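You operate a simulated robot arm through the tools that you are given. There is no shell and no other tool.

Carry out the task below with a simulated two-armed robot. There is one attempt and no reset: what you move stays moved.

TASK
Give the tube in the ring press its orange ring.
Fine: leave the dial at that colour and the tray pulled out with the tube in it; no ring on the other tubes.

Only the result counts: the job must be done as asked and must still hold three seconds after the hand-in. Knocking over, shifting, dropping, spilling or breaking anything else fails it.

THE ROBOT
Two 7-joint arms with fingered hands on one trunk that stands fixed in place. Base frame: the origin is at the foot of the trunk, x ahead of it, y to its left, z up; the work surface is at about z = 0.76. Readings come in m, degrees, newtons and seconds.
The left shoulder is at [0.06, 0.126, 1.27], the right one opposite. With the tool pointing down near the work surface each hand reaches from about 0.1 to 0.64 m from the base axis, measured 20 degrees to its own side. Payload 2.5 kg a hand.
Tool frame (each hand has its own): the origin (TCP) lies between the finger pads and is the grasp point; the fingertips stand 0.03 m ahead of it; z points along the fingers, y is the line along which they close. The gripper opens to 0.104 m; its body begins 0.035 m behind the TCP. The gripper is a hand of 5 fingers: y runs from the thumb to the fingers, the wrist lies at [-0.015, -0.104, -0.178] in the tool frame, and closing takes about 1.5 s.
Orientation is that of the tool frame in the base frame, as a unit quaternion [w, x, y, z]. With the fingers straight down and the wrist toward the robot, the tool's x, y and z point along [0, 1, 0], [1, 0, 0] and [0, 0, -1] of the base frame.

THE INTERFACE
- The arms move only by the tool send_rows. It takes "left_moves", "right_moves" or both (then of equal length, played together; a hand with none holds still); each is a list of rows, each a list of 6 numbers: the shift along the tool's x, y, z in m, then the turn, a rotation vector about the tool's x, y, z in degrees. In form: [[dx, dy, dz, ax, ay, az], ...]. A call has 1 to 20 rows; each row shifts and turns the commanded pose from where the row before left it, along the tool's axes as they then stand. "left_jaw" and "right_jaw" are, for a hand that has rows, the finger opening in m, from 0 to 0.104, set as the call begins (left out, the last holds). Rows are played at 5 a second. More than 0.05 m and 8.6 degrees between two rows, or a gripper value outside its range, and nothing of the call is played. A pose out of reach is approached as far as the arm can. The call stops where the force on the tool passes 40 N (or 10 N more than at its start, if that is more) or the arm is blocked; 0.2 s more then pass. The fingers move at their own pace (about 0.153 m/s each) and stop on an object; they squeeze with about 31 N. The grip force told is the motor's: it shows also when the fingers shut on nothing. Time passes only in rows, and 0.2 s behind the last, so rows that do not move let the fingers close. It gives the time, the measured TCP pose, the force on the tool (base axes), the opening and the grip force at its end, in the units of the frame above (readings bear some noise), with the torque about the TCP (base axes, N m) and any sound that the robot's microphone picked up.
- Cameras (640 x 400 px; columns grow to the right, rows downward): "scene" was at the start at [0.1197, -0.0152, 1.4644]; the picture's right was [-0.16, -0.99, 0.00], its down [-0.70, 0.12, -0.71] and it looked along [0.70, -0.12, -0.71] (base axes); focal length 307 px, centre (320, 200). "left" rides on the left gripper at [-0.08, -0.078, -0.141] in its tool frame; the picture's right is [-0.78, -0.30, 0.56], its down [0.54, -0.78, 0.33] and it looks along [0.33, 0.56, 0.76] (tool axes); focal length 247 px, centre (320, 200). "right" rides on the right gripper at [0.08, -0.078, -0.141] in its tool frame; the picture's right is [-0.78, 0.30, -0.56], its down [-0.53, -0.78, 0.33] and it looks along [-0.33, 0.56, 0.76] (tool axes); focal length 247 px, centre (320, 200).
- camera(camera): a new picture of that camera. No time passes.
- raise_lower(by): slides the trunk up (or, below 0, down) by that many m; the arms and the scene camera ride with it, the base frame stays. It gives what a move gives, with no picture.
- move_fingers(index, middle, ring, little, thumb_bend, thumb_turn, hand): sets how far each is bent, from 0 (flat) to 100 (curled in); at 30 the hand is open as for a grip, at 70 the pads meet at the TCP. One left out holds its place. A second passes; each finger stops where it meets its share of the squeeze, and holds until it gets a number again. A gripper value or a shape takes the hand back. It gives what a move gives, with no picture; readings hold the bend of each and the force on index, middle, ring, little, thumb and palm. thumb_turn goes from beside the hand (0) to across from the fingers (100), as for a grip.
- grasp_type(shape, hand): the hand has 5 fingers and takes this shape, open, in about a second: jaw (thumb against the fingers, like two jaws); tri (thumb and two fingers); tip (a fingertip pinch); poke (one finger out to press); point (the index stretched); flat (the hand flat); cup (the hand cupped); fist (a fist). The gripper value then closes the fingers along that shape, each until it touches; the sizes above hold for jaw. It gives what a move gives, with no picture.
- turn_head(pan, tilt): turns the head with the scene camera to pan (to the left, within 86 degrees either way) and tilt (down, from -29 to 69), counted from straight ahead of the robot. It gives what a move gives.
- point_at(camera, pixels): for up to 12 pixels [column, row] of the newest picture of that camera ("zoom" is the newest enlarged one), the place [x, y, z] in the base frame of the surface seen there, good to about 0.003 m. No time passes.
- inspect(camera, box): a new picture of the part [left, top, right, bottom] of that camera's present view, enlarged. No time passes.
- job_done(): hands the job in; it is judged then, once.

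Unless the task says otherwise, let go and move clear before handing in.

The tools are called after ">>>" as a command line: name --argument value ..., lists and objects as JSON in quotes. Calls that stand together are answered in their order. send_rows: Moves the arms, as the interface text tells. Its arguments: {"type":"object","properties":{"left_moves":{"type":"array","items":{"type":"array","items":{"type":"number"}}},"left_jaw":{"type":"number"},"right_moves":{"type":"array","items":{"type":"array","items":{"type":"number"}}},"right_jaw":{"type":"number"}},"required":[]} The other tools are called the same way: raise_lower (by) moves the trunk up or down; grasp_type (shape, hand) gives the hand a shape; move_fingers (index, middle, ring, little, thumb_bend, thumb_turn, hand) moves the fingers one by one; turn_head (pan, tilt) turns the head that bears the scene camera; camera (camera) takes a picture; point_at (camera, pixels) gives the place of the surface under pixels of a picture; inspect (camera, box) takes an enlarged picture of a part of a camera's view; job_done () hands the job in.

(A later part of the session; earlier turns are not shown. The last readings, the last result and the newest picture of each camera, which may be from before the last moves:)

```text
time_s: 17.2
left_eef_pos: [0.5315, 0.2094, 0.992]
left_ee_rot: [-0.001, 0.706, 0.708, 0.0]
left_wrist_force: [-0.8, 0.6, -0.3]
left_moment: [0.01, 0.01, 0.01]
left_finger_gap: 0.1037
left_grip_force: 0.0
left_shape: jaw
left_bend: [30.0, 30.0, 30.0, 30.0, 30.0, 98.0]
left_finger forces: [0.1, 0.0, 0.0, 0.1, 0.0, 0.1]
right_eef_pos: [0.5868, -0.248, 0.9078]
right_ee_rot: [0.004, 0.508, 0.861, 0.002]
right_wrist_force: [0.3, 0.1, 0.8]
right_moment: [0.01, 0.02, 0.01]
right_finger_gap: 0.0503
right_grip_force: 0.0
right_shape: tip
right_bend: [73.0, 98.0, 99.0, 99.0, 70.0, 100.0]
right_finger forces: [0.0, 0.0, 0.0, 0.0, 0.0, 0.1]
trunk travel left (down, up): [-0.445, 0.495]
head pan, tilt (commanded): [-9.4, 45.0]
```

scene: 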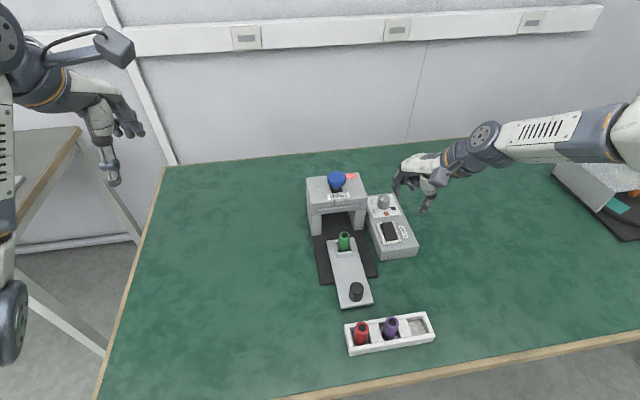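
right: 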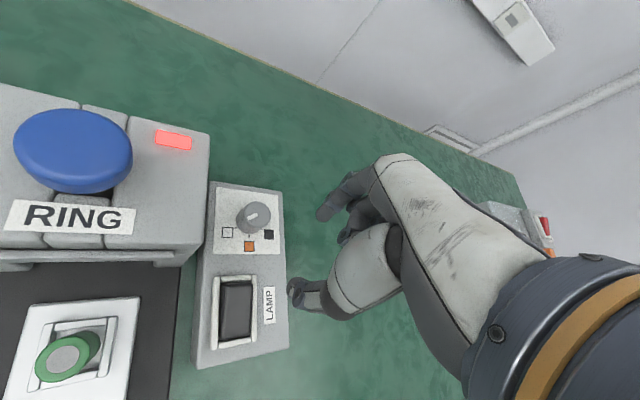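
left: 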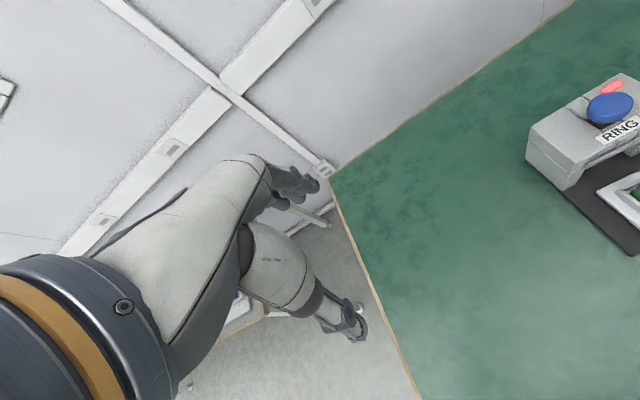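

No trouble. Now forward to above the dial at z≈0.91.

>>> send_rows --right_moves '[[-0.016, 0.0146, 0, 0, 0, 0], [-0.016, 0.0146, 0, 0, 0, 0], [0, 0, 0, 0, 0, 0]]'

```text
time_s: 18.0
left_eef_pos: [0.5318, 0.2088, 0.9911]
left_ee_rot: [-0.001, 0.707, 0.708, 0.0]
left_wrist_force: [-0.4, -0.3, -0.6]
left_moment: [-0.01, -0.01, 0.0]
left_finger_gap: 0.1039
left_grip_force: 0.1
left_shape: jaw
left_bend: [30.0, 30.0, 30.0, 30.0, 30.0, 98.0]
left_finger forces: [0.0, 0.0, 0.0, 0.0, 0.0, 0.1]
right_eef_pos: [0.6219, -0.2628, 0.9083]
right_ee_rot: [0.004, 0.509, 0.861, 0.001]
right_wrist_force: [0.9, -0.2, 0.5]
right_moment: [0.0, 0.01, 0.01]
right_finger_gap: 0.0505
right_grip_force: 0.0
right_shape: tip
right_bend: [73.0, 98.0, 99.0, 99.0, 70.0, 100.0]
right_finger forces: [0.0, 0.0, 0.0, 0.1, 0.0, 0.0]
right hand out of reach, approached as far as the arm can: row 2
trunk travel left (down, up): [-0.445, 0.495]
head pan, tilt (commanded): [-9.4, 45.0]
```

It's 6 mm short at this height, so the trunk must go lower still. First I'll check clearance around the left arm and elbows by looking left and right.

>>> turn_head --pan 45 --tilt 50

>>> camera --camera "scene"

>>> turn_head --pan -55 --tilt 50

>>> camera --camera "scene"

```text
time_s: 19.2
left_eef_pos: [0.5319, 0.2088, 0.9913]
left_ee_rot: [0.0, 0.706, 0.708, -0.001]
left_wrist_force: [0.3, 0.6, 0.4]
left_moment: [-0.01, 0.01, -0.02]
left_finger_gap: 0.1037
left_grip_force: 0.0
left_shape: jaw
left_bend: [30.0, 30.0, 30.0, 30.0, 30.0, 98.0]
left_finger forces: [0.0, 0.1, 0.0, 0.1, 0.0, 0.0]
right_eef_pos: [0.6231, -0.2632, 0.9091]
right_ee_rot: [0.005, 0.509, 0.861, 0.002]
right_wrist_force: [-0.1, 1.0, 0.2]
right_moment: [0.0, 0.01, 0.02]
right_finger_gap: 0.0501
right_grip_force: 0.0
right_shape: tip
right_bend: [73.0, 98.0, 99.0, 99.0, 70.0, 100.0]
right_finger forces: [0.1, 0.0, 0.0, 0.1, 0.0, 0.0]
trunk travel left (down, up): [-0.445, 0.495]
head pan, tilt (commanded): [45.0, 50.0]
```

```text
taken
```

scene: 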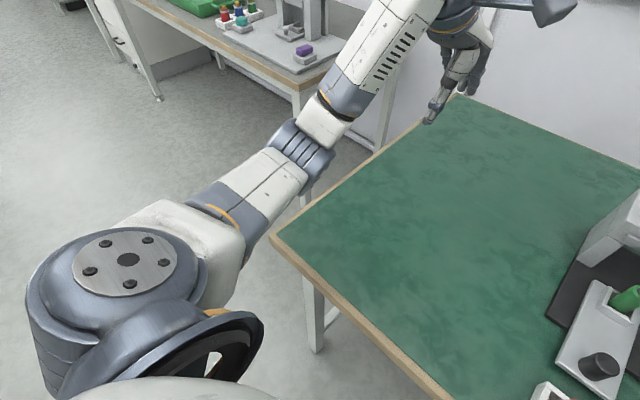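

```text
time_s: 21.0
left_eef_pos: [0.5317, 0.2087, 0.9911]
left_ee_rot: [-0.001, 0.707, 0.707, 0.0]
left_wrist_force: [-0.3, 1.2, 0.8]
left_moment: [-0.01, 0.01, 0.02]
left_finger_gap: 0.104
left_grip_force: 0.0
left_shape: jaw
left_bend: [30.0, 30.0, 30.0, 30.0, 30.0, 98.0]
left_finger forces: [0.0, 0.1, 0.0, 0.1, 0.1, 0.1]
right_eef_pos: [0.6234, -0.2619, 0.9088]
right_ee_rot: [0.006, 0.51, 0.86, 0.002]
right_wrist_force: [-0.2, 0.2, 0.1]
right_moment: [0.01, 0.0, 0.01]
right_finger_gap: 0.0504
right_grip_force: 0.0
right_shape: tip
right_bend: [73.0, 98.0, 99.0, 99.0, 70.0, 100.0]
right_finger forces: [0.0, 0.0, 0.1, 0.1, 0.0, 0.1]
trunk travel left (down, up): [-0.445, 0.495]
head pan, tilt (commanded): [-55.0, 50.0]
```

```text
taken
```

scene: 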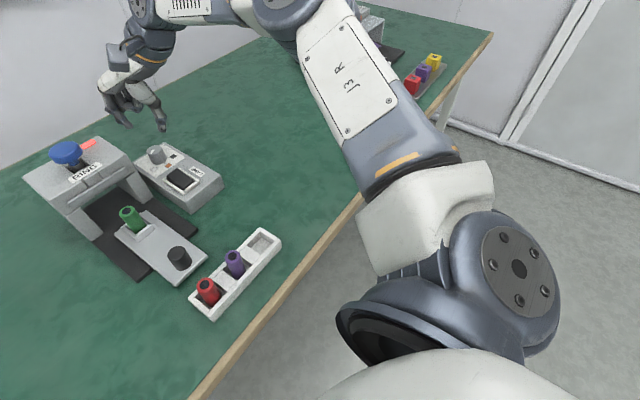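

The right elbow at (285,10) hangs over the table's right side, near another station at (400,60). I'll measure its height and the rest of the arm before lowering further.

>>> point_at --camera "scene" --pixels '[[285, 10], [310, 40], [350, 85], [400, 150], [240, 8], [190, 8], [390, 50], [420, 75], [310, 20], [350, 10], [370, 25], [455, 150]]'

>>> turn_head --pan -50 --tilt 25

>>> camera --camera "scene"

```text
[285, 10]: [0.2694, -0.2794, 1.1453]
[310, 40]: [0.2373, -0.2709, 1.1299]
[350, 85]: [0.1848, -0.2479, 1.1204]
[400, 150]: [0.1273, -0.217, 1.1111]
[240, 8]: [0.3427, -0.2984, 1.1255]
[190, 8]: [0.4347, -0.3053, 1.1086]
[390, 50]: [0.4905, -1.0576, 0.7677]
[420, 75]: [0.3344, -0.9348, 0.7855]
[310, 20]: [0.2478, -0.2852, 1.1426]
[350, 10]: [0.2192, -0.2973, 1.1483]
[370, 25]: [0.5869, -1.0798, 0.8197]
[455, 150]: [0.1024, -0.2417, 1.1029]
```

```text
time_s: 21.9
left_eef_pos: [0.5316, 0.2083, 0.9909]
left_ee_rot: [0.0, 0.707, 0.708, -0.001]
left_wrist_force: [-0.2, 0.4, 0.2]
left_moment: [0.0, 0.01, -0.01]
left_finger_gap: 0.1036
left_grip_force: 0.1
left_shape: jaw
left_bend: [30.0, 30.0, 30.0, 30.0, 30.0, 98.0]
left_finger forces: [0.0, 0.0, 0.0, 0.0, 0.1, 0.0]
right_eef_pos: [0.623, -0.2622, 0.9081]
right_ee_rot: [0.005, 0.509, 0.861, 0.002]
right_wrist_force: [-0.3, -0.4, 0.5]
right_moment: [0.03, -0.02, 0.0]
right_finger_gap: 0.0506
right_grip_force: 0.1
right_shape: tip
right_bend: [73.0, 98.0, 99.0, 99.0, 70.0, 100.0]
right_finger forces: [0.0, 0.0, 0.0, 0.1, 0.0, 0.0]
trunk travel left (down, up): [-0.445, 0.495]
head pan, tilt (commanded): [-50.0, 25.0]
```

```text
taken
```

scene: 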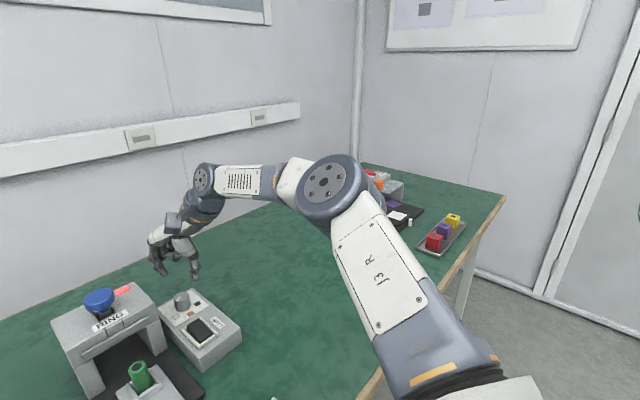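

The right elbow is high (z≈1.1) and clear. Now the left elbow.

>>> turn_head --pan 45 --tilt 50

>>> camera --camera "scene"

>>> point_at --camera "scene" --pixels '[[250, 200], [305, 145], [300, 175], [320, 115], [350, 85], [275, 240], [450, 100], [450, 90], [325, 160], [270, 150], [210, 225], [240, 245]]'

```text
time_s: 23.6
left_eef_pos: [0.5312, 0.2087, 0.9917]
left_ee_rot: [0.0, 0.706, 0.708, -0.001]
left_wrist_force: [0.0, 0.1, -0.8]
left_moment: [0.01, 0.0, 0.0]
left_finger_gap: 0.1032
left_grip_force: 0.1
left_shape: jaw
left_bend: [30.0, 30.0, 30.0, 30.0, 30.0, 98.0]
left_finger forces: [0.0, 0.0, 0.1, 0.1, 0.0, 0.1]
right_eef_pos: [0.6222, -0.2623, 0.9081]
right_ee_rot: [0.005, 0.509, 0.861, 0.003]
right_wrist_force: [0.3, 0.5, -0.2]
right_moment: [-0.02, -0.01, 0.01]
right_finger_gap: 0.0508
right_grip_force: 0.0
right_shape: tip
right_bend: [73.0, 98.0, 99.0, 99.0, 70.0, 100.0]
right_finger forces: [0.0, 0.0, 0.0, 0.0, 0.0, 0.0]
trunk travel left (down, up): [-0.445, 0.495]
head pan, tilt (commanded): [45.0, 50.0]
```

```text
taken
```

scene: 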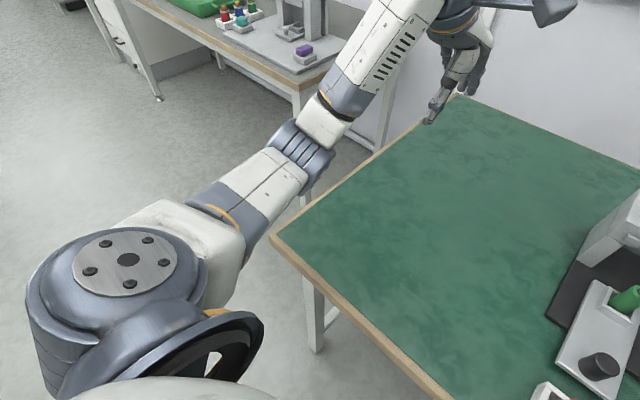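

```text
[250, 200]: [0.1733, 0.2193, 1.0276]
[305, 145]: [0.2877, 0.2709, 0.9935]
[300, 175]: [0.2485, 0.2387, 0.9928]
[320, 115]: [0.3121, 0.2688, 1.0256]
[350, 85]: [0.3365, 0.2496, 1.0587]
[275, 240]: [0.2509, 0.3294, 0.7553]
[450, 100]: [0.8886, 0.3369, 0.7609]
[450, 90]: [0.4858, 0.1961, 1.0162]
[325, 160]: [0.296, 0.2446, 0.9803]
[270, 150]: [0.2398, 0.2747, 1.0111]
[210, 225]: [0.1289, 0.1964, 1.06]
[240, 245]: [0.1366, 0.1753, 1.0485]
```

The left elbow is over the table with its underside at about z 0.90, so lowering more would hit it. I'll raise the left hand first and see whether the elbow rises with it.

>>> send_rows --left_moves '[[0, 0, -0.03, 0, 0, 0], [0, 0, -0.03, 0, 0, 0], [0, 0, -0.03, 0, 0, 0], [0, 0, -0.03, 0, 0, 0], [0, 0, -0.03, 0, 0, 0], [0, 0, -0.03, 0, 0, 0], [0, 0, 0, 0, 0, 0]]'

>>> camera --camera "scene"

```text
time_s: 25.2
left_eef_pos: [0.5308, 0.2111, 1.1713]
left_ee_rot: [-0.001, 0.706, 0.708, 0.0]
left_wrist_force: [0.7, -0.8, -0.3]
left_moment: [-0.02, 0.02, -0.01]
left_finger_gap: 0.1036
left_grip_force: 0.2
left_shape: jaw
left_bend: [30.0, 30.0, 30.0, 30.0, 30.0, 98.0]
left_finger forces: [0.1, 0.1, 0.0, 0.0, 0.0, 0.0]
right_eef_pos: [0.622, -0.2629, 0.9088]
right_ee_rot: [0.005, 0.509, 0.861, 0.002]
right_wrist_force: [-1.0, 0.3, -0.8]
right_moment: [0.02, 0.02, 0.03]
right_finger_gap: 0.0504
right_grip_force: 0.0
right_shape: tip
right_bend: [73.0, 98.0, 99.0, 99.0, 70.0, 100.0]
right_finger forces: [0.0, 0.0, 0.0, 0.1, 0.1, 0.1]
trunk travel left (down, up): [-0.445, 0.495]
head pan, tilt (commanded): [45.0, 50.0]
```

```text
taken
```

scene: 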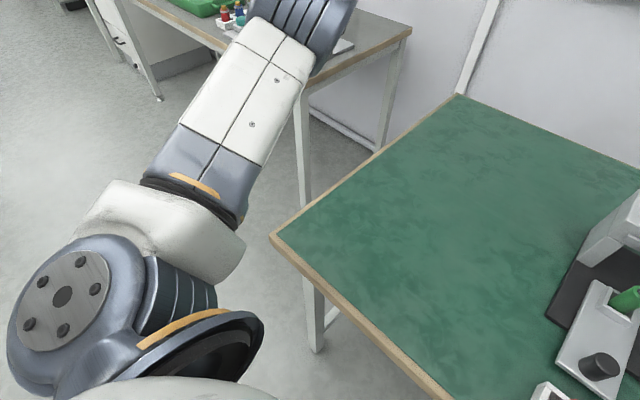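

The left elbow rose well clear. Now I'll raise the right hand 0.14 and lower the trunk 0.16.

>>> send_rows --right_moves '[[0, 0, -0.035, 0, 0, 0], [0, 0, -0.035, 0, 0, 0], [0, 0, -0.035, 0, 0, 0], [0, 0, -0.035, 0, 0, 0], [0, 0, 0, 0, 0, 0]]'

>>> turn_head --pan -20 --tilt 40

>>> camera --camera "scene"

```text
time_s: 26.4
left_eef_pos: [0.5311, 0.2099, 1.1715]
left_ee_rot: [-0.001, 0.706, 0.708, -0.001]
left_wrist_force: [0.0, 0.6, -1.1]
left_moment: [-0.02, -0.02, 0.0]
left_finger_gap: 0.104
left_grip_force: 0.1
left_shape: jaw
left_bend: [30.0, 30.0, 30.0, 30.0, 30.0, 98.0]
left_finger forces: [0.0, 0.1, 0.0, 0.0, 0.1, 0.0]
right_eef_pos: [0.6117, -0.261, 1.0467]
right_ee_rot: [0.005, 0.509, 0.86, 0.002]
right_wrist_force: [-0.2, -0.9, -0.5]
right_moment: [0.02, 0.03, -0.01]
right_finger_gap: 0.0505
right_grip_force: 0.1
right_shape: tip
right_bend: [73.0, 98.0, 99.0, 99.0, 70.0, 100.0]
right_finger forces: [0.0, 0.1, 0.0, 0.0, 0.0, 0.1]
right hand out of reach, approached as far as the arm can: row 4
trunk travel left (down, up): [-0.445, 0.495]
head pan, tilt (commanded): [45.0, 50.0]
```

```text
time_s: 27.8
left_eef_pos: [0.5304, 0.2101, 1.1715]
left_ee_rot: [0.0, 0.706, 0.708, 0.0]
left_wrist_force: [-0.6, -0.6, 0.1]
left_moment: [0.02, 0.0, 0.0]
left_finger_gap: 0.1038
left_grip_force: 0.0
left_shape: jaw
left_bend: [30.0, 30.0, 30.0, 30.0, 30.0, 98.0]
left_finger forces: [0.0, 0.1, 0.0, 0.0, 0.0, 0.0]
right_eef_pos: [0.612, -0.2617, 1.045]
right_ee_rot: [0.005, 0.509, 0.861, 0.001]
right_wrist_force: [0.7, -0.1, 0.6]
right_moment: [-0.01, 0.0, 0.0]
right_finger_gap: 0.0504
right_grip_force: 0.2
right_shape: tip
right_bend: [73.0, 98.0, 99.0, 99.0, 70.0, 100.0]
right_finger forces: [0.0, 0.0, 0.0, 0.0, 0.0, 0.0]
trunk travel left (down, up): [-0.445, 0.495]
head pan, tilt (commanded): [-20.0, 40.0]
```

```text
taken
```

scene: 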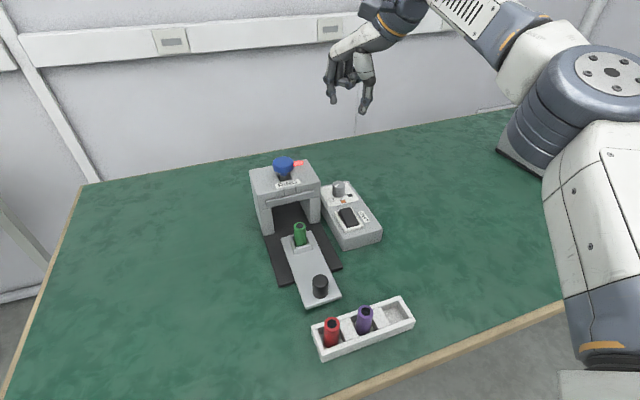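

At this height the pure arm-length limit applies (about 0.54 m shoulder to wrist). The best compromise is the wrist slightly above shoulder height at the dial, so I'll lower the trunk 0.08 m more.

>>> raise_lower --by -0.08

>>> send_rows --right_moves '[[0, 0, 0.02, 0, 0, 8], [0, 0, 0.02, 0, 0, 8], [0, 0, 0.02, 0, 0, 8], [0, 0, 0, 0, 0, 0]]'

```text
time_s: 28.9
left_eef_pos: [0.5318, 0.2096, 1.0922]
left_ee_rot: [0.0, 0.707, 0.707, 0.0]
left_wrist_force: [0.9, 0.7, -0.2]
left_moment: [0.0, 0.0, -0.02]
left_finger_gap: 0.1034
left_grip_force: 0.0
left_shape: jaw
left_bend: [30.0, 30.0, 30.0, 30.0, 30.0, 98.0]
left_finger forces: [0.1, 0.0, 0.1, 0.0, 0.0, 0.0]
right_eef_pos: [0.6128, -0.2598, 0.9656]
right_ee_rot: [0.005, 0.509, 0.861, 0.002]
right_wrist_force: [0.1, 0.7, -0.9]
right_moment: [-0.01, -0.01, 0.01]
right_finger_gap: 0.0503
right_grip_force: 0.1
right_shape: tip
right_bend: [73.0, 98.0, 99.0, 99.0, 70.0, 100.0]
right_finger forces: [0.0, 0.0, 0.1, 0.0, 0.0, 0.0]
trunk travel left (down, up): [-0.365, 0.575]
head pan, tilt (commanded): [-20.0, 40.0]
```

```text
time_s: 29.9
left_eef_pos: [0.5315, 0.2104, 1.0909]
left_ee_rot: [-0.001, 0.707, 0.707, 0.0]
left_wrist_force: [0.3, -0.5, 0.2]
left_moment: [-0.01, -0.02, 0.01]
left_finger_gap: 0.1034
left_grip_force: 0.0
left_shape: jaw
left_bend: [30.0, 30.0, 30.0, 30.0, 30.0, 98.0]
left_finger forces: [0.0, 0.1, 0.0, 0.0, 0.0, 0.0]
right_eef_pos: [0.613, -0.26, 0.9046]
right_ee_rot: [0.004, 0.678, 0.735, 0.002]
right_wrist_force: [0.9, -0.1, -0.5]
right_moment: [0.02, 0.0, 0.0]
right_finger_gap: 0.0505
right_grip_force: 0.1
right_shape: tip
right_bend: [73.0, 98.0, 99.0, 99.0, 70.0, 100.0]
right_finger forces: [0.0, 0.1, 0.0, 0.0, 0.0, 0.1]
trunk travel left (down, up): [-0.365, 0.575]
head pan, tilt (commanded): [-20.0, 40.0]
```

The path is free now. Next I'll centre over the dial and pre-turn to φ≈-27°.

>>> send_rows --right_moves '[[-0.003, 0.015, 0, 0, 0, 0], [0, 0, 0, 0, 0, 8], [0, 0, 0, 0, 0, 8], [0, 0, 0, 0, 0, 8], [0, 0, 0, 0, 0, 8], [0, 0, 0, 0, 0, 0]]'

>>> camera --camera "right"

>>> camera --camera "scene"

>>> inspect --camera "scene" --box '[240, 70, 420, 230]'

```text
time_s: 31.3
left_eef_pos: [0.5314, 0.2096, 1.092]
left_ee_rot: [-0.001, 0.707, 0.708, -0.001]
left_wrist_force: [0.5, 0.0, -0.2]
left_moment: [0.02, 0.02, 0.05]
left_finger_gap: 0.1041
left_grip_force: 0.1
left_shape: jaw
left_bend: [30.0, 30.0, 30.0, 30.0, 30.0, 98.0]
left_finger forces: [0.0, 0.1, 0.0, 0.0, 0.0, 0.0]
right_eef_pos: [0.6243, -0.2642, 0.9056]
right_ee_rot: [0.003, 0.855, 0.519, 0.004]
right_wrist_force: [-0.8, 0.6, -0.4]
right_moment: [0.0, 0.04, -0.03]
right_finger_gap: 0.0505
right_grip_force: 0.1
right_shape: tip
right_bend: [73.0, 98.0, 99.0, 99.0, 70.0, 100.0]
right_finger forces: [0.0, 0.0, 0.0, 0.0, 0.0, 0.1]
trunk travel left (down, up): [-0.365, 0.575]
head pan, tilt (commanded): [-20.0, 40.0]
```

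```text
taken
```

right: 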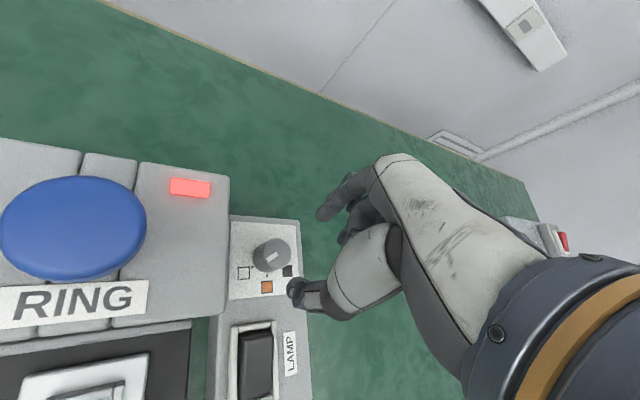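

```text
taken
```

scene: 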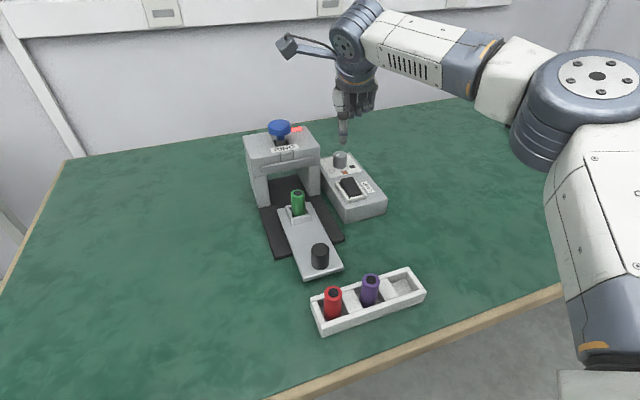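

```text
2.50 times, centred on (330, 150) of scene
```

zoom: 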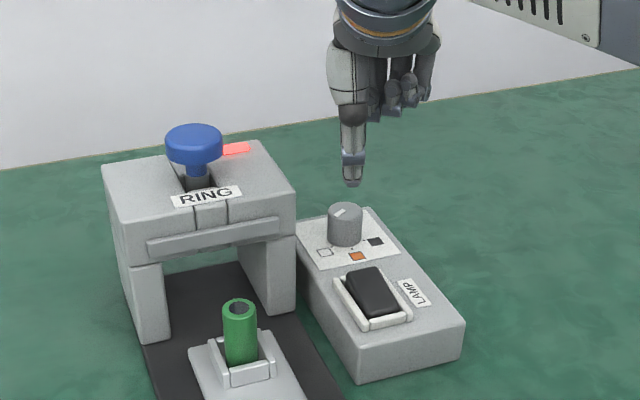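

The hand is over the dial with no reach problem. Before descending, I'll check the fingertip positions relative to the TCP.

>>> inspect --camera "right" --box '[220, 150, 420, 340]'

>>> point_at --camera "zoom" --pixels '[[330, 205], [338, 190], [350, 175], [245, 295], [255, 290], [265, 310], [300, 295], [170, 185], [155, 265]]'

```text
2.11 times, centred on (320, 245) of right
```

zoom: 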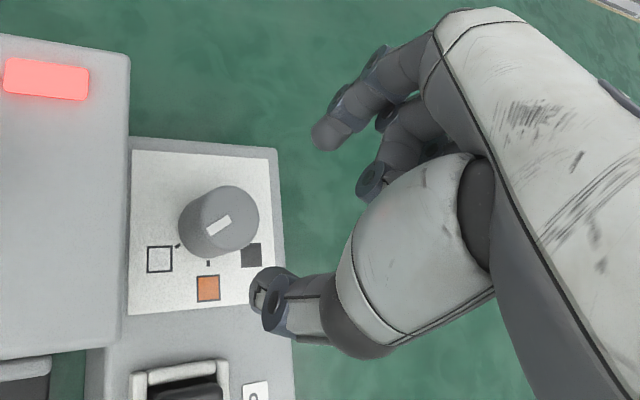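

```text
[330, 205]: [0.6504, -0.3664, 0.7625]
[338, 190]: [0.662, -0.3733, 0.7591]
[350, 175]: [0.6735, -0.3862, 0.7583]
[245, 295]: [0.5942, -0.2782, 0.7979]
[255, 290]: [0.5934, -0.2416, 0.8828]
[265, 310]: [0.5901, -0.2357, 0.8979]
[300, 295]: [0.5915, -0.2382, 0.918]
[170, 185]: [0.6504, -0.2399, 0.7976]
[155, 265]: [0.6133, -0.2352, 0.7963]
```

>>> point_at --camera "zoom" --pixels '[[322, 138], [328, 130], [340, 118], [330, 145], [262, 275], [258, 300], [285, 275], [275, 310], [218, 225], [190, 210], [255, 205], [215, 195]]'

```text
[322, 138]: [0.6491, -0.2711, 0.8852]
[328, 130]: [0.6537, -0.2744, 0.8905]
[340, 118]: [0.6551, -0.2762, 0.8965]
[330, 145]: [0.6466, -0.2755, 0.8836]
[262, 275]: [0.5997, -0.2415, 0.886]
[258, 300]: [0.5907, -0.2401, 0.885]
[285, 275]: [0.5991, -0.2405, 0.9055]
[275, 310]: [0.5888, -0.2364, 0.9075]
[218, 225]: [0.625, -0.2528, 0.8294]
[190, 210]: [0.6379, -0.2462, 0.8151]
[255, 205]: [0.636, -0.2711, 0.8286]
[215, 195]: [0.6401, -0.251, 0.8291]
```

Tips are about 0.022 m below the TCP and straddle it, with the index at +0.022 and the thumb at about -0.032. I'll fine-centre on the dial and descend to TCP z≈0.834.

>>> send_rows --right_moves '[[0.0035, 0.0026, 0.012, 0, 0, 0], [0, 0, 0.02, 0, 0, 0], [0, 0, 0.02, 0, 0, 0], [0, 0, 0.018, 0, 0, 0], [0, 0, 0, 0, 0, 0]]'

>>> inspect --camera "right" --box '[220, 150, 420, 340]'

>>> inspect --camera "scene" --box '[290, 100, 400, 220]'

```text
time_s: 32.5
left_eef_pos: [0.5313, 0.2098, 1.0915]
left_ee_rot: [-0.001, 0.706, 0.708, -0.001]
left_wrist_force: [0.6, 0.4, 0.2]
left_moment: [-0.01, -0.01, 0.03]
left_finger_gap: 0.1036
left_grip_force: 0.2
left_shape: jaw
left_bend: [30.0, 30.0, 30.0, 30.0, 30.0, 98.0]
left_finger forces: [0.0, 0.1, 0.0, 0.1, 0.0, 0.0]
right_eef_pos: [0.6225, -0.2649, 0.8337]
right_ee_rot: [0.004, 0.854, 0.521, 0.004]
right_wrist_force: [0.2, -0.3, -0.5]
right_moment: [0.0, -0.02, -0.01]
right_finger_gap: 0.0506
right_grip_force: 0.0
right_shape: tip
right_bend: [73.0, 98.0, 99.0, 99.0, 70.0, 100.0]
right_finger forces: [0.1, 0.1, 0.0, 0.0, 0.0, 0.0]
right hand out of reach, approached as far as the arm can: row 1, 4
trunk travel left (down, up): [-0.365, 0.575]
head pan, tilt (commanded): [-20.0, 40.0]
```

```text
2.11 times, centred on (320, 245) of right
```

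zoom: 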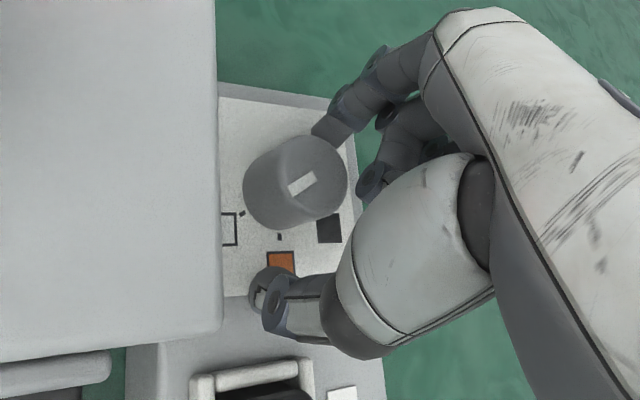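

```text
3.33 times, centred on (345, 160) of scene
```

zoom: 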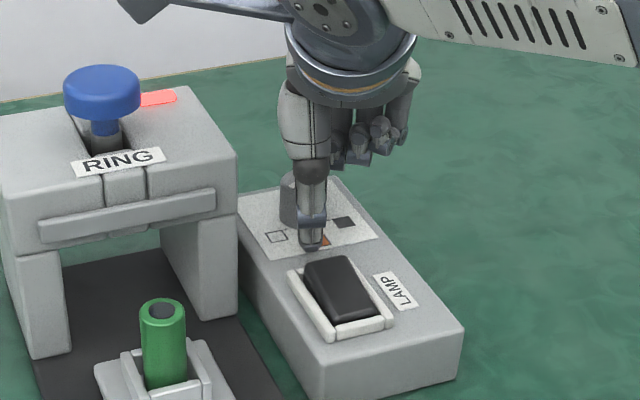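

It's in place but about 6 mm short in x at this yaw. I'll lift 0.04 m, lower the trunk 0.04 m to gain reach, then re-centre.

>>> send_rows --right_moves '[[0, 0, -0.025, 0, 0, 0], [0, 0, -0.025, 0, 0, 0], [0, 0, 0, 0, 0, 0]]'

>>> raise_lower --by -0.04

>>> send_rows --right_moves '[[0.003, 0.003, 0, 0, 0, 0], [0.002, 0.003, 0, 0, 0, 0], [0, 0, 0, 0, 0, 0]]'

```text
time_s: 33.3
left_eef_pos: [0.5303, 0.2099, 1.0917]
left_ee_rot: [-0.001, 0.707, 0.707, -0.001]
left_wrist_force: [-0.5, -1.1, 0.7]
left_moment: [0.01, 0.0, 0.02]
left_finger_gap: 0.1038
left_grip_force: 0.1
left_shape: jaw
left_bend: [30.0, 30.0, 30.0, 30.0, 30.0, 98.0]
left_finger forces: [0.0, 0.0, 0.0, 0.0, 0.0, 0.0]
right_eef_pos: [0.6226, -0.2643, 0.8864]
right_ee_rot: [0.003, 0.853, 0.521, 0.004]
right_wrist_force: [-0.4, 0.2, 0.4]
right_moment: [0.0, 0.0, 0.0]
right_finger_gap: 0.0502
right_grip_force: 0.1
right_shape: tip
right_bend: [73.0, 98.0, 99.0, 99.0, 70.0, 100.0]
right_finger forces: [0.1, 0.1, 0.0, 0.0, 0.0, 0.0]
trunk travel left (down, up): [-0.365, 0.575]
head pan, tilt (commanded): [-20.0, 40.0]
```

```text
time_s: 34.2
left_eef_pos: [0.5307, 0.2103, 1.0514]
left_ee_rot: [-0.001, 0.707, 0.708, 0.0]
left_wrist_force: [-0.9, 0.2, 0.5]
left_moment: [0.0, -0.01, -0.02]
left_finger_gap: 0.1038
left_grip_force: 0.0
left_shape: jaw
left_bend: [30.0, 30.0, 30.0, 30.0, 30.0, 98.0]
left_finger forces: [0.1, 0.0, 0.0, 0.0, 0.0, 0.0]
right_eef_pos: [0.6243, -0.2653, 0.8453]
right_ee_rot: [0.003, 0.853, 0.521, 0.003]
right_wrist_force: [-0.2, 0.1, 0.2]
right_moment: [-0.01, 0.01, 0.0]
right_finger_gap: 0.0501
right_grip_force: 0.0
right_shape: tip
right_bend: [73.0, 98.0, 99.0, 99.0, 70.0, 100.0]
right_finger forces: [0.0, 0.1, 0.1, 0.1, 0.0, 0.1]
trunk travel left (down, up): [-0.325, 0.615]
head pan, tilt (commanded): [-20.0, 40.0]
```

```text
time_s: 35.0
left_eef_pos: [0.5311, 0.2108, 1.0518]
left_ee_rot: [-0.001, 0.706, 0.708, 0.0]
left_wrist_force: [0.1, -0.4, -0.3]
left_moment: [0.0, 0.03, -0.01]
left_finger_gap: 0.1035
left_grip_force: 0.0
left_shape: jaw
left_bend: [30.0, 30.0, 30.0, 30.0, 30.0, 98.0]
left_finger forces: [0.0, 0.0, 0.1, 0.1, 0.0, 0.0]
right_eef_pos: [0.6261, -0.2627, 0.8454]
right_ee_rot: [0.004, 0.854, 0.52, 0.004]
right_wrist_force: [1.0, 0.7, 0.4]
right_moment: [-0.02, -0.02, -0.02]
right_finger_gap: 0.0504
right_grip_force: 0.0
right_shape: tip
right_bend: [73.0, 98.0, 99.0, 99.0, 70.0, 100.0]
right_finger forces: [0.0, 0.0, 0.0, 0.1, 0.0, 0.0]
right hand out of reach, approached as far as the arm can: row 2
trunk travel left (down, up): [-0.325, 0.615]
head pan, tilt (commanded): [-20.0, 40.0]
```

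Now at (0.626,-0.263), within 2 mm of the dial axis. I'll descend the last 12 mm and close the pinch.

>>> send_rows --right_moves '[[0, 0, 0.012, 0, 0, 0], [0, 0, 0, 0, 0, 0]]'

>>> send_rows --right_moves '[[0, 0, 0, 0, 0, 0], [0, 0, 0, 0, 0, 0], [0, 0, 0, 0, 0, 0], [0, 0, 0, 0, 0, 0], [0, 0, 0, 0, 0, 0], [0, 0, 0, 0, 0, 0]]' --right_jaw 0.0

>>> inspect --camera "right" --box '[220, 150, 420, 340]'

>>> inspect --camera "scene" --box '[290, 60, 400, 200]'

```text
time_s: 35.6
left_eef_pos: [0.5317, 0.2105, 1.0512]
left_ee_rot: [-0.001, 0.707, 0.708, 0.0]
left_wrist_force: [-0.1, 0.0, 0.5]
left_moment: [0.01, 0.03, 0.03]
left_finger_gap: 0.1039
left_grip_force: 0.1
left_shape: jaw
left_bend: [30.0, 30.0, 30.0, 30.0, 30.0, 98.0]
left_finger forces: [0.0, 0.0, 0.0, 0.0, 0.1, 0.0]
right_eef_pos: [0.626, -0.2637, 0.8326]
right_ee_rot: [0.003, 0.853, 0.521, 0.005]
right_wrist_force: [0.7, 0.0, -0.3]
right_moment: [-0.02, 0.0, 0.02]
right_finger_gap: 0.0507
right_grip_force: 0.0
right_shape: tip
right_bend: [73.0, 98.0, 99.0, 99.0, 70.0, 100.0]
right_finger forces: [0.1, 0.0, 0.0, 0.0, 0.0, 0.0]
trunk travel left (down, up): [-0.325, 0.615]
head pan, tilt (commanded): [-20.0, 40.0]
```

```text
time_s: 37.0
left_eef_pos: [0.5312, 0.2099, 1.0519]
left_ee_rot: [0.0, 0.707, 0.708, 0.0]
left_wrist_force: [-0.9, 0.5, 0.2]
left_moment: [-0.01, -0.02, 0.01]
left_finger_gap: 0.1037
left_grip_force: 0.0
left_shape: jaw
left_bend: [30.0, 30.0, 30.0, 30.0, 30.0, 98.0]
left_finger forces: [0.0, 0.1, 0.1, 0.0, 0.0, 0.1]
right_eef_pos: [0.6261, -0.2627, 0.833]
right_ee_rot: [0.003, 0.854, 0.521, 0.003]
right_wrist_force: [-2.3, -2.3, -2.9]
right_moment: [-0.09, 0.01, 0.01]
right_finger_gap: 0.0234
right_grip_force: 31.0
right_shape: tip
right_bend: [73.0, 100.0, 100.0, 100.0, 75.0, 100.0]
right_finger forces: [26.5, 0.0, 0.1, 0.0, 26.3, 0.1]
trunk travel left (down, up): [-0.325, 0.615]
head pan, tilt (commanded): [-20.0, 40.0]
```

```text
2.11 times, centred on (320, 245) of right
```

zoom: 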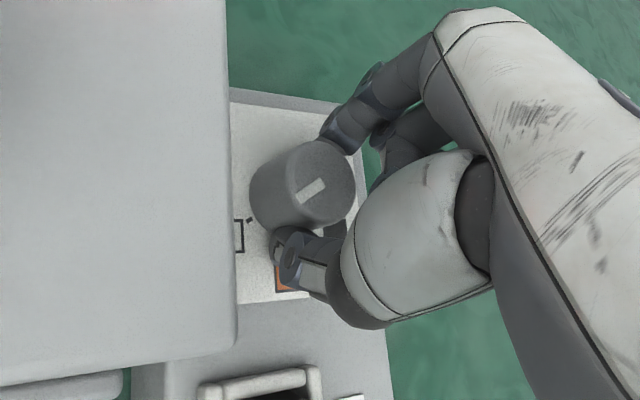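

```text
2.86 times, centred on (345, 130) of scene
```

zoom: 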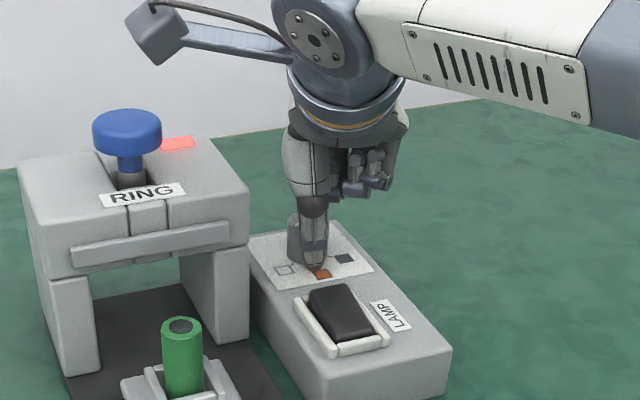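

The pinch holds the dial with 26 N on the index and thumb. Now I'll turn counter-clockwise 30° and check.

>>> send_rows --right_moves '[[0, 0, 0, 0, 0, -7.5], [0, 0, 0, 0, 0, -7.5], [0, 0, 0, 0, 0, -7.5], [0, 0, 0, 0, 0, -7.5], [0, 0, 0, 0, 0, 0]]'

>>> inspect --camera "right" --box '[220, 150, 420, 340]'

```text
time_s: 38.2
left_eef_pos: [0.5327, 0.2088, 1.0511]
left_ee_rot: [-0.001, 0.706, 0.708, -0.001]
left_wrist_force: [0.5, -0.9, -0.1]
left_moment: [0.01, 0.0, -0.01]
left_finger_gap: 0.1038
left_grip_force: 0.0
left_shape: jaw
left_bend: [30.0, 30.0, 30.0, 30.0, 30.0, 98.0]
left_finger forces: [0.0, 0.0, 0.0, 0.0, 0.0, 0.0]
right_eef_pos: [0.6262, -0.265, 0.832]
right_ee_rot: [0.005, 0.69, 0.724, 0.003]
right_wrist_force: [3.9, -6.3, -1.3]
right_moment: [-0.1, -0.2, -0.04]
right_finger_gap: 0.0236
right_grip_force: 31.2
right_shape: tip
right_bend: [73.0, 100.0, 100.0, 100.0, 75.0, 100.0]
right_finger forces: [30.0, 0.0, 0.0, 0.1, 24.8, 0.1]
trunk travel left (down, up): [-0.325, 0.615]
head pan, tilt (commanded): [-20.0, 40.0]
```

```text
2.11 times, centred on (320, 245) of right
```

zoom: 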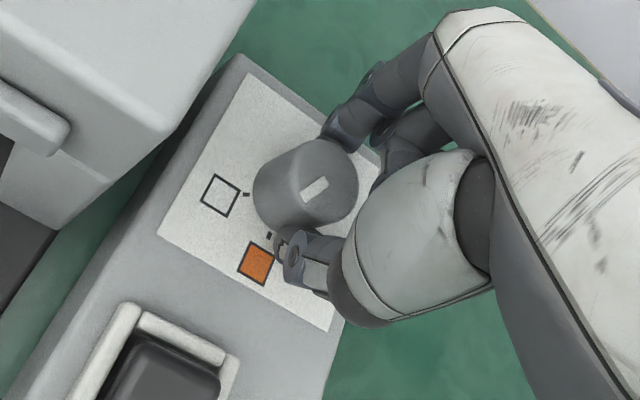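

The dial turned with the hand, since the mark keeps its place relative to the fingers. I'll turn another 30°.

>>> send_rows --right_moves '[[0, 0, 0, 0, 0, -7.5], [0, 0, 0, 0, 0, -7.5], [0, 0, 0, 0, 0, -7.5], [0, 0, 0, 0, 0, -7.5], [0, 0, 0, 0, 0, 0]]'

>>> inspect --camera "right" --box '[220, 150, 420, 340]'

>>> inspect --camera "scene" --box '[290, 60, 400, 200]'

```text
time_s: 39.4
left_eef_pos: [0.533, 0.2088, 1.0501]
left_ee_rot: [-0.001, 0.707, 0.708, -0.001]
left_wrist_force: [0.0, -0.2, -0.7]
left_moment: [-0.04, -0.02, 0.02]
left_finger_gap: 0.1038
left_grip_force: 0.1
left_shape: jaw
left_bend: [30.0, 30.0, 30.0, 30.0, 30.0, 98.0]
left_finger forces: [0.0, 0.1, 0.0, 0.0, 0.0, 0.1]
right_eef_pos: [0.6234, -0.2644, 0.8316]
right_ee_rot: [0.007, 0.479, 0.878, 0.001]
right_wrist_force: [17.1, -6.8, -3.5]
right_moment: [0.0, -0.51, -0.15]
right_finger_gap: 0.0253
right_grip_force: 31.4
right_shape: tip
right_bend: [73.0, 100.0, 100.0, 100.0, 75.0, 100.0]
right_finger forces: [29.7, 0.0, 0.0, 0.0, 21.5, 0.0]
right hand out of reach, approached as far as the arm can: row 4
trunk travel left (down, up): [-0.325, 0.615]
head pan, tilt (commanded): [-20.0, 40.0]
```

```text
2.11 times, centred on (320, 245) of right
```

zoom: 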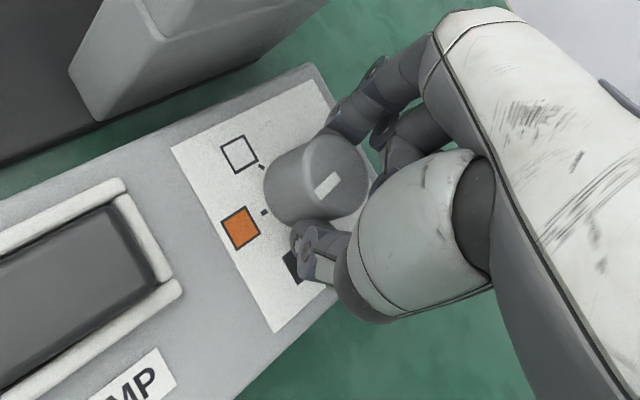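

```text
2.86 times, centred on (345, 130) of scene
```

zoom: 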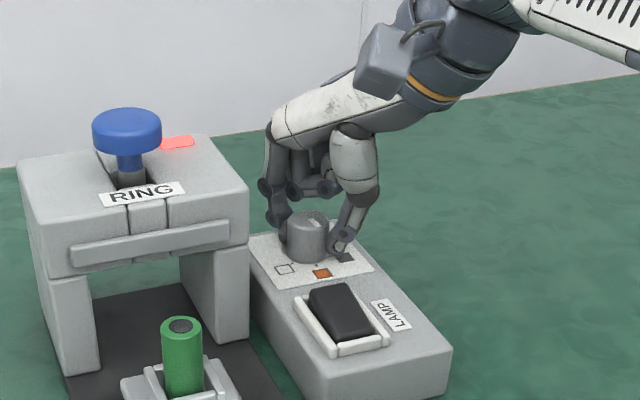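

The hand has turned 60° in total (φ from -27° to +33°). I'll open the fingers, lift, and check the dial.

>>> send_rows --right_moves '[[0, 0, 0, 0, 0, 0], [0, 0, 0, 0, 0, 0], [0, 0, 0, 0, 0, 0], [0, 0, 0, 0, 0, 0]]' --right_jaw 0.05

>>> inspect --camera "right" --box '[220, 150, 420, 340]'

```text
time_s: 40.4
left_eef_pos: [0.5312, 0.2102, 1.0523]
left_ee_rot: [-0.001, 0.706, 0.708, -0.001]
left_wrist_force: [-1.0, -0.2, 0.7]
left_moment: [0.0, 0.04, -0.03]
left_finger_gap: 0.1035
left_grip_force: 0.1
left_shape: jaw
left_bend: [30.0, 30.0, 30.0, 30.0, 30.0, 98.0]
left_finger forces: [0.1, 0.1, 0.0, 0.1, 0.0, 0.0]
right_eef_pos: [0.6222, -0.2625, 0.8331]
right_ee_rot: [0.005, 0.479, 0.878, 0.003]
right_wrist_force: [-0.5, 1.3, 0.7]
right_moment: [0.01, 0.02, 0.04]
right_finger_gap: 0.0493
right_grip_force: 0.0
right_shape: tip
right_bend: [73.0, 98.0, 99.0, 99.0, 71.0, 100.0]
right_finger forces: [0.1, 0.1, 0.1, 0.0, 0.0, 0.0]
trunk travel left (down, up): [-0.325, 0.615]
head pan, tilt (commanded): [-20.0, 40.0]
```

```text
2.11 times, centred on (320, 245) of right
```

zoom: 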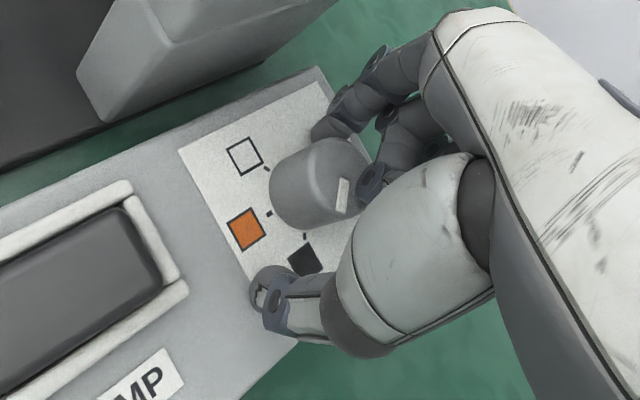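

The mark at (344,196) seems to have moved as the fingers opened. I'll lift clear and look properly.

>>> send_rows --right_moves '[[0, 0, -0.03, 0, 0, 0], [0, 0, -0.03, 0, 0, 0], [0, 0, 0, 0, 0, 0]]'

>>> inspect --camera "right" --box '[200, 130, 420, 340]'

>>> inspect --camera "scene" --box '[310, 110, 390, 180]'

```text
time_s: 41.2
left_eef_pos: [0.532, 0.2093, 1.0522]
left_ee_rot: [0.0, 0.707, 0.708, -0.001]
left_wrist_force: [-0.3, -0.4, -0.3]
left_moment: [0.02, 0.01, 0.02]
left_finger_gap: 0.1039
left_grip_force: 0.0
left_shape: jaw
left_bend: [30.0, 30.0, 30.0, 30.0, 30.0, 98.0]
left_finger forces: [0.1, 0.0, 0.0, 0.0, 0.1, 0.0]
right_eef_pos: [0.6179, -0.2629, 0.8925]
right_ee_rot: [0.006, 0.48, 0.878, 0.002]
right_wrist_force: [-0.4, -0.4, -0.4]
right_moment: [0.04, 0.01, -0.04]
right_finger_gap: 0.0496
right_grip_force: 0.0
right_shape: tip
right_bend: [73.0, 98.0, 99.0, 99.0, 71.0, 100.0]
right_finger forces: [0.0, 0.1, 0.0, 0.0, 0.1, 0.1]
right hand out of reach, approached as far as the arm can: row 2
trunk travel left (down, up): [-0.325, 0.615]
head pan, tilt (commanded): [-20.0, 40.0]
```

```text
1.90 times, centred on (310, 235) of right
```

zoom: 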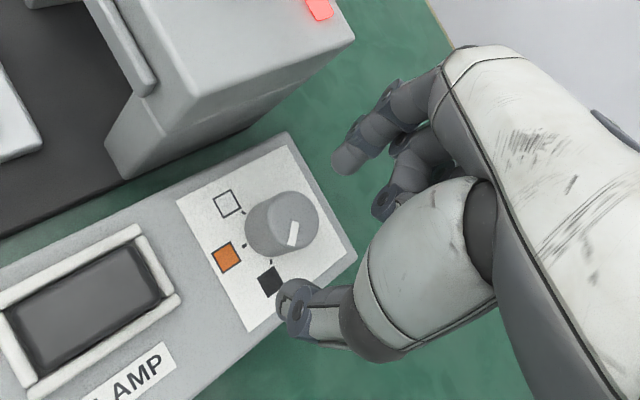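

```text
5.71 times, centred on (350, 145) of scene
```

zoom: 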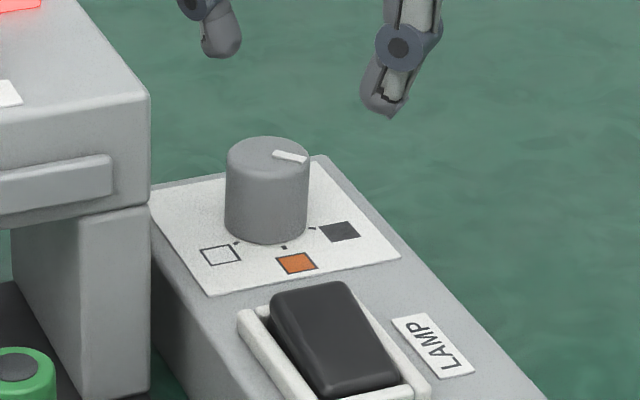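

The mark now points toward black, so the dial overshot to about 225–240°. I'll measure the mark direction precisely.

>>> inspect --camera "right" --box '[265, 190, 335, 270]'

>>> inspect --camera "scene" --box '[325, 125, 375, 170]'

```text
5.00 times, centred on (300, 230) of right
```

zoom: 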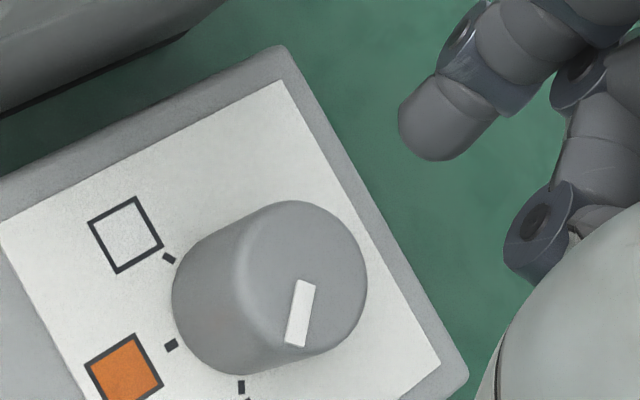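

```text
8.89 times, centred on (350, 148) of scene
```

zoom: 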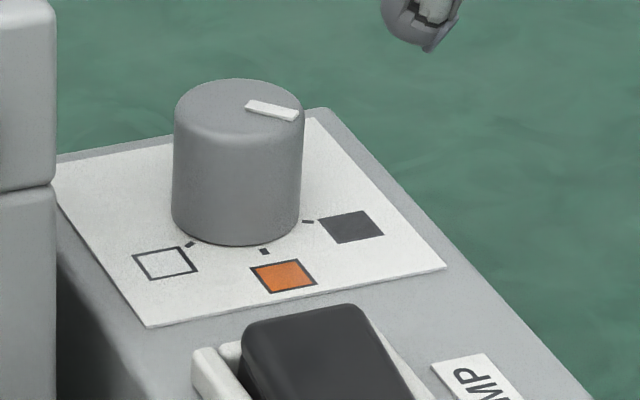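

The mark is at about 231°, roughly 9° short of black, because opening the fingers dragged the dial on. I'll re-grip at φ≈24° properly centred and turn back about 51°, and this time open the jaw in small steps.

>>> send_rows --right_moves '[[0, 0, 0, 0, 0, 4.4], [0, 0, 0, 0, 0, 4.4], [-0.0032, 0.0095, 0, 0, 0, 0], [0, 0, 0, 0, 0, 0]]'

```text
time_s: 42.2
left_eef_pos: [0.5311, 0.2098, 1.0515]
left_ee_rot: [-0.001, 0.707, 0.707, 0.0]
left_wrist_force: [-0.5, 0.2, 1.1]
left_moment: [-0.01, -0.01, -0.01]
left_finger_gap: 0.1036
left_grip_force: 0.1
left_shape: jaw
left_bend: [30.0, 30.0, 30.0, 30.0, 30.0, 98.0]
left_finger forces: [0.0, 0.1, 0.1, 0.1, 0.1, 0.1]
right_eef_pos: [0.6266, -0.262, 0.8912]
right_ee_rot: [0.005, 0.545, 0.839, 0.002]
right_wrist_force: [1.1, -0.3, 0.3]
right_moment: [-0.01, -0.01, -0.03]
right_finger_gap: 0.0497
right_grip_force: 0.1
right_shape: tip
right_bend: [73.0, 98.0, 99.0, 99.0, 71.0, 100.0]
right_finger forces: [0.1, 0.0, 0.1, 0.1, 0.0, 0.1]
trunk travel left (down, up): [-0.325, 0.615]
head pan, tilt (commanded): [-20.0, 40.0]
```

Centred at (0.627,-0.262). Descending.

>>> send_rows --right_moves '[[0, 0.001, 0.02, 0, 0, 0], [0, 0, 0.02, 0, 0, 0], [0, 0, 0.018, 0, 0, 0], [0, 0, 0, 0, 0, 0]]'

>>> inspect --camera "right" --box '[220, 150, 420, 340]'

>>> inspect --camera "scene" --box '[310, 80, 390, 170]'

```text
time_s: 43.2
left_eef_pos: [0.5316, 0.2102, 1.0515]
left_ee_rot: [0.0, 0.706, 0.708, -0.001]
left_wrist_force: [0.3, 0.2, -0.4]
left_moment: [0.0, 0.01, -0.03]
left_finger_gap: 0.1039
left_grip_force: 0.0
left_shape: jaw
left_bend: [30.0, 30.0, 30.0, 30.0, 30.0, 98.0]
left_finger forces: [0.0, 0.0, 0.0, 0.1, 0.0, 0.1]
right_eef_pos: [0.6289, -0.2607, 0.833]
right_ee_rot: [0.004, 0.544, 0.839, 0.002]
right_wrist_force: [-0.3, 0.2, 0.1]
right_moment: [-0.01, -0.03, 0.02]
right_finger_gap: 0.0496
right_grip_force: 0.2
right_shape: tip
right_bend: [73.0, 98.0, 99.0, 99.0, 71.0, 100.0]
right_finger forces: [0.0, 0.1, 0.0, 0.1, 0.1, 0.1]
trunk travel left (down, up): [-0.325, 0.615]
head pan, tilt (commanded): [-20.0, 40.0]
```

```text
2.11 times, centred on (320, 245) of right
```

zoom: 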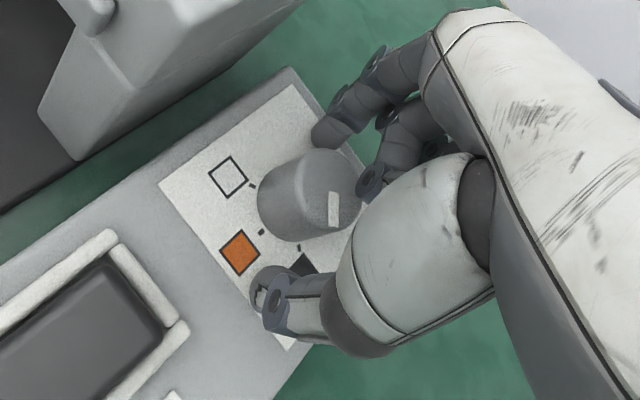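

```text
4.44 times, centred on (350, 125) of scene
```

zoom: 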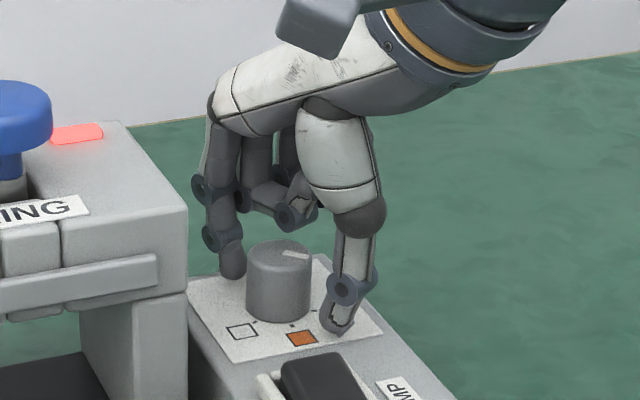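

The dial sits between the fingers. I'll close more gently, to a commanded 0.015.

>>> send_rows --right_moves '[[0, 0, 0, 0, 0, 0], [0, 0, 0, 0, 0, 0], [0, 0, 0, 0, 0, 0], [0, 0, 0, 0, 0, 0], [0, 0, 0, 0, 0, 0]]' --right_jaw 0.015

>>> inspect --camera "right" --box '[220, 150, 420, 340]'

>>> inspect --camera "scene" --box '[310, 80, 390, 170]'

```text
time_s: 44.4
left_eef_pos: [0.5327, 0.2104, 1.0514]
left_ee_rot: [-0.001, 0.707, 0.708, -0.001]
left_wrist_force: [1.0, 0.7, -0.6]
left_moment: [0.0, -0.02, 0.01]
left_finger_gap: 0.104
left_grip_force: 0.1
left_shape: jaw
left_bend: [30.0, 30.0, 30.0, 30.0, 30.0, 98.0]
left_finger forces: [0.0, 0.0, 0.1, 0.1, 0.1, 0.0]
right_eef_pos: [0.6285, -0.2617, 0.8349]
right_ee_rot: [0.003, 0.545, 0.838, 0.001]
right_wrist_force: [1.1, 0.3, -1.8]
right_moment: [0.04, -0.07, 0.0]
right_finger_gap: 0.0229
right_grip_force: 31.1
right_shape: tip
right_bend: [73.0, 100.0, 100.0, 100.0, 75.0, 100.0]
right_finger forces: [28.3, 0.1, 0.0, 0.1, 27.1, 0.0]
trunk travel left (down, up): [-0.325, 0.615]
head pan, tilt (commanded): [-20.0, 40.0]
```

```text
2.11 times, centred on (320, 245) of right
```

zoom: 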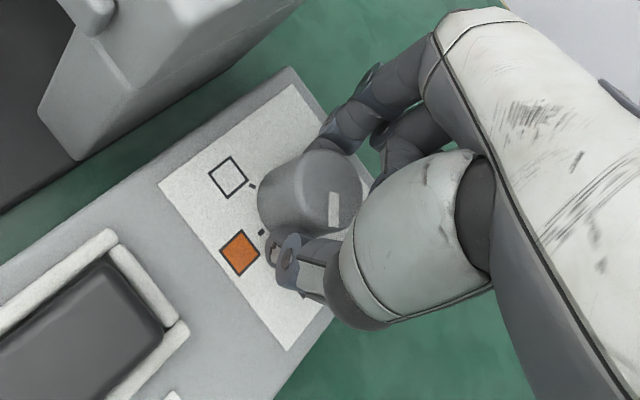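

```text
4.44 times, centred on (350, 125) of scene
```

zoom: 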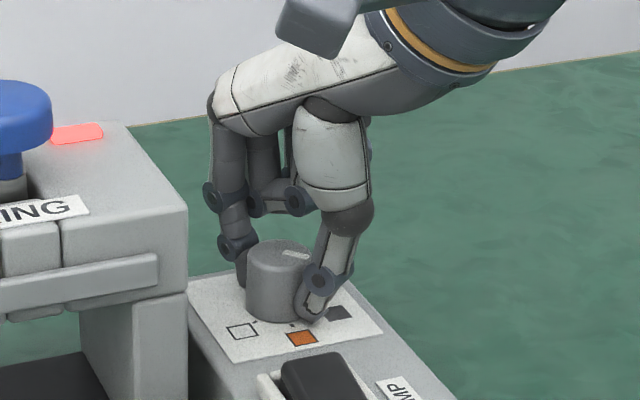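

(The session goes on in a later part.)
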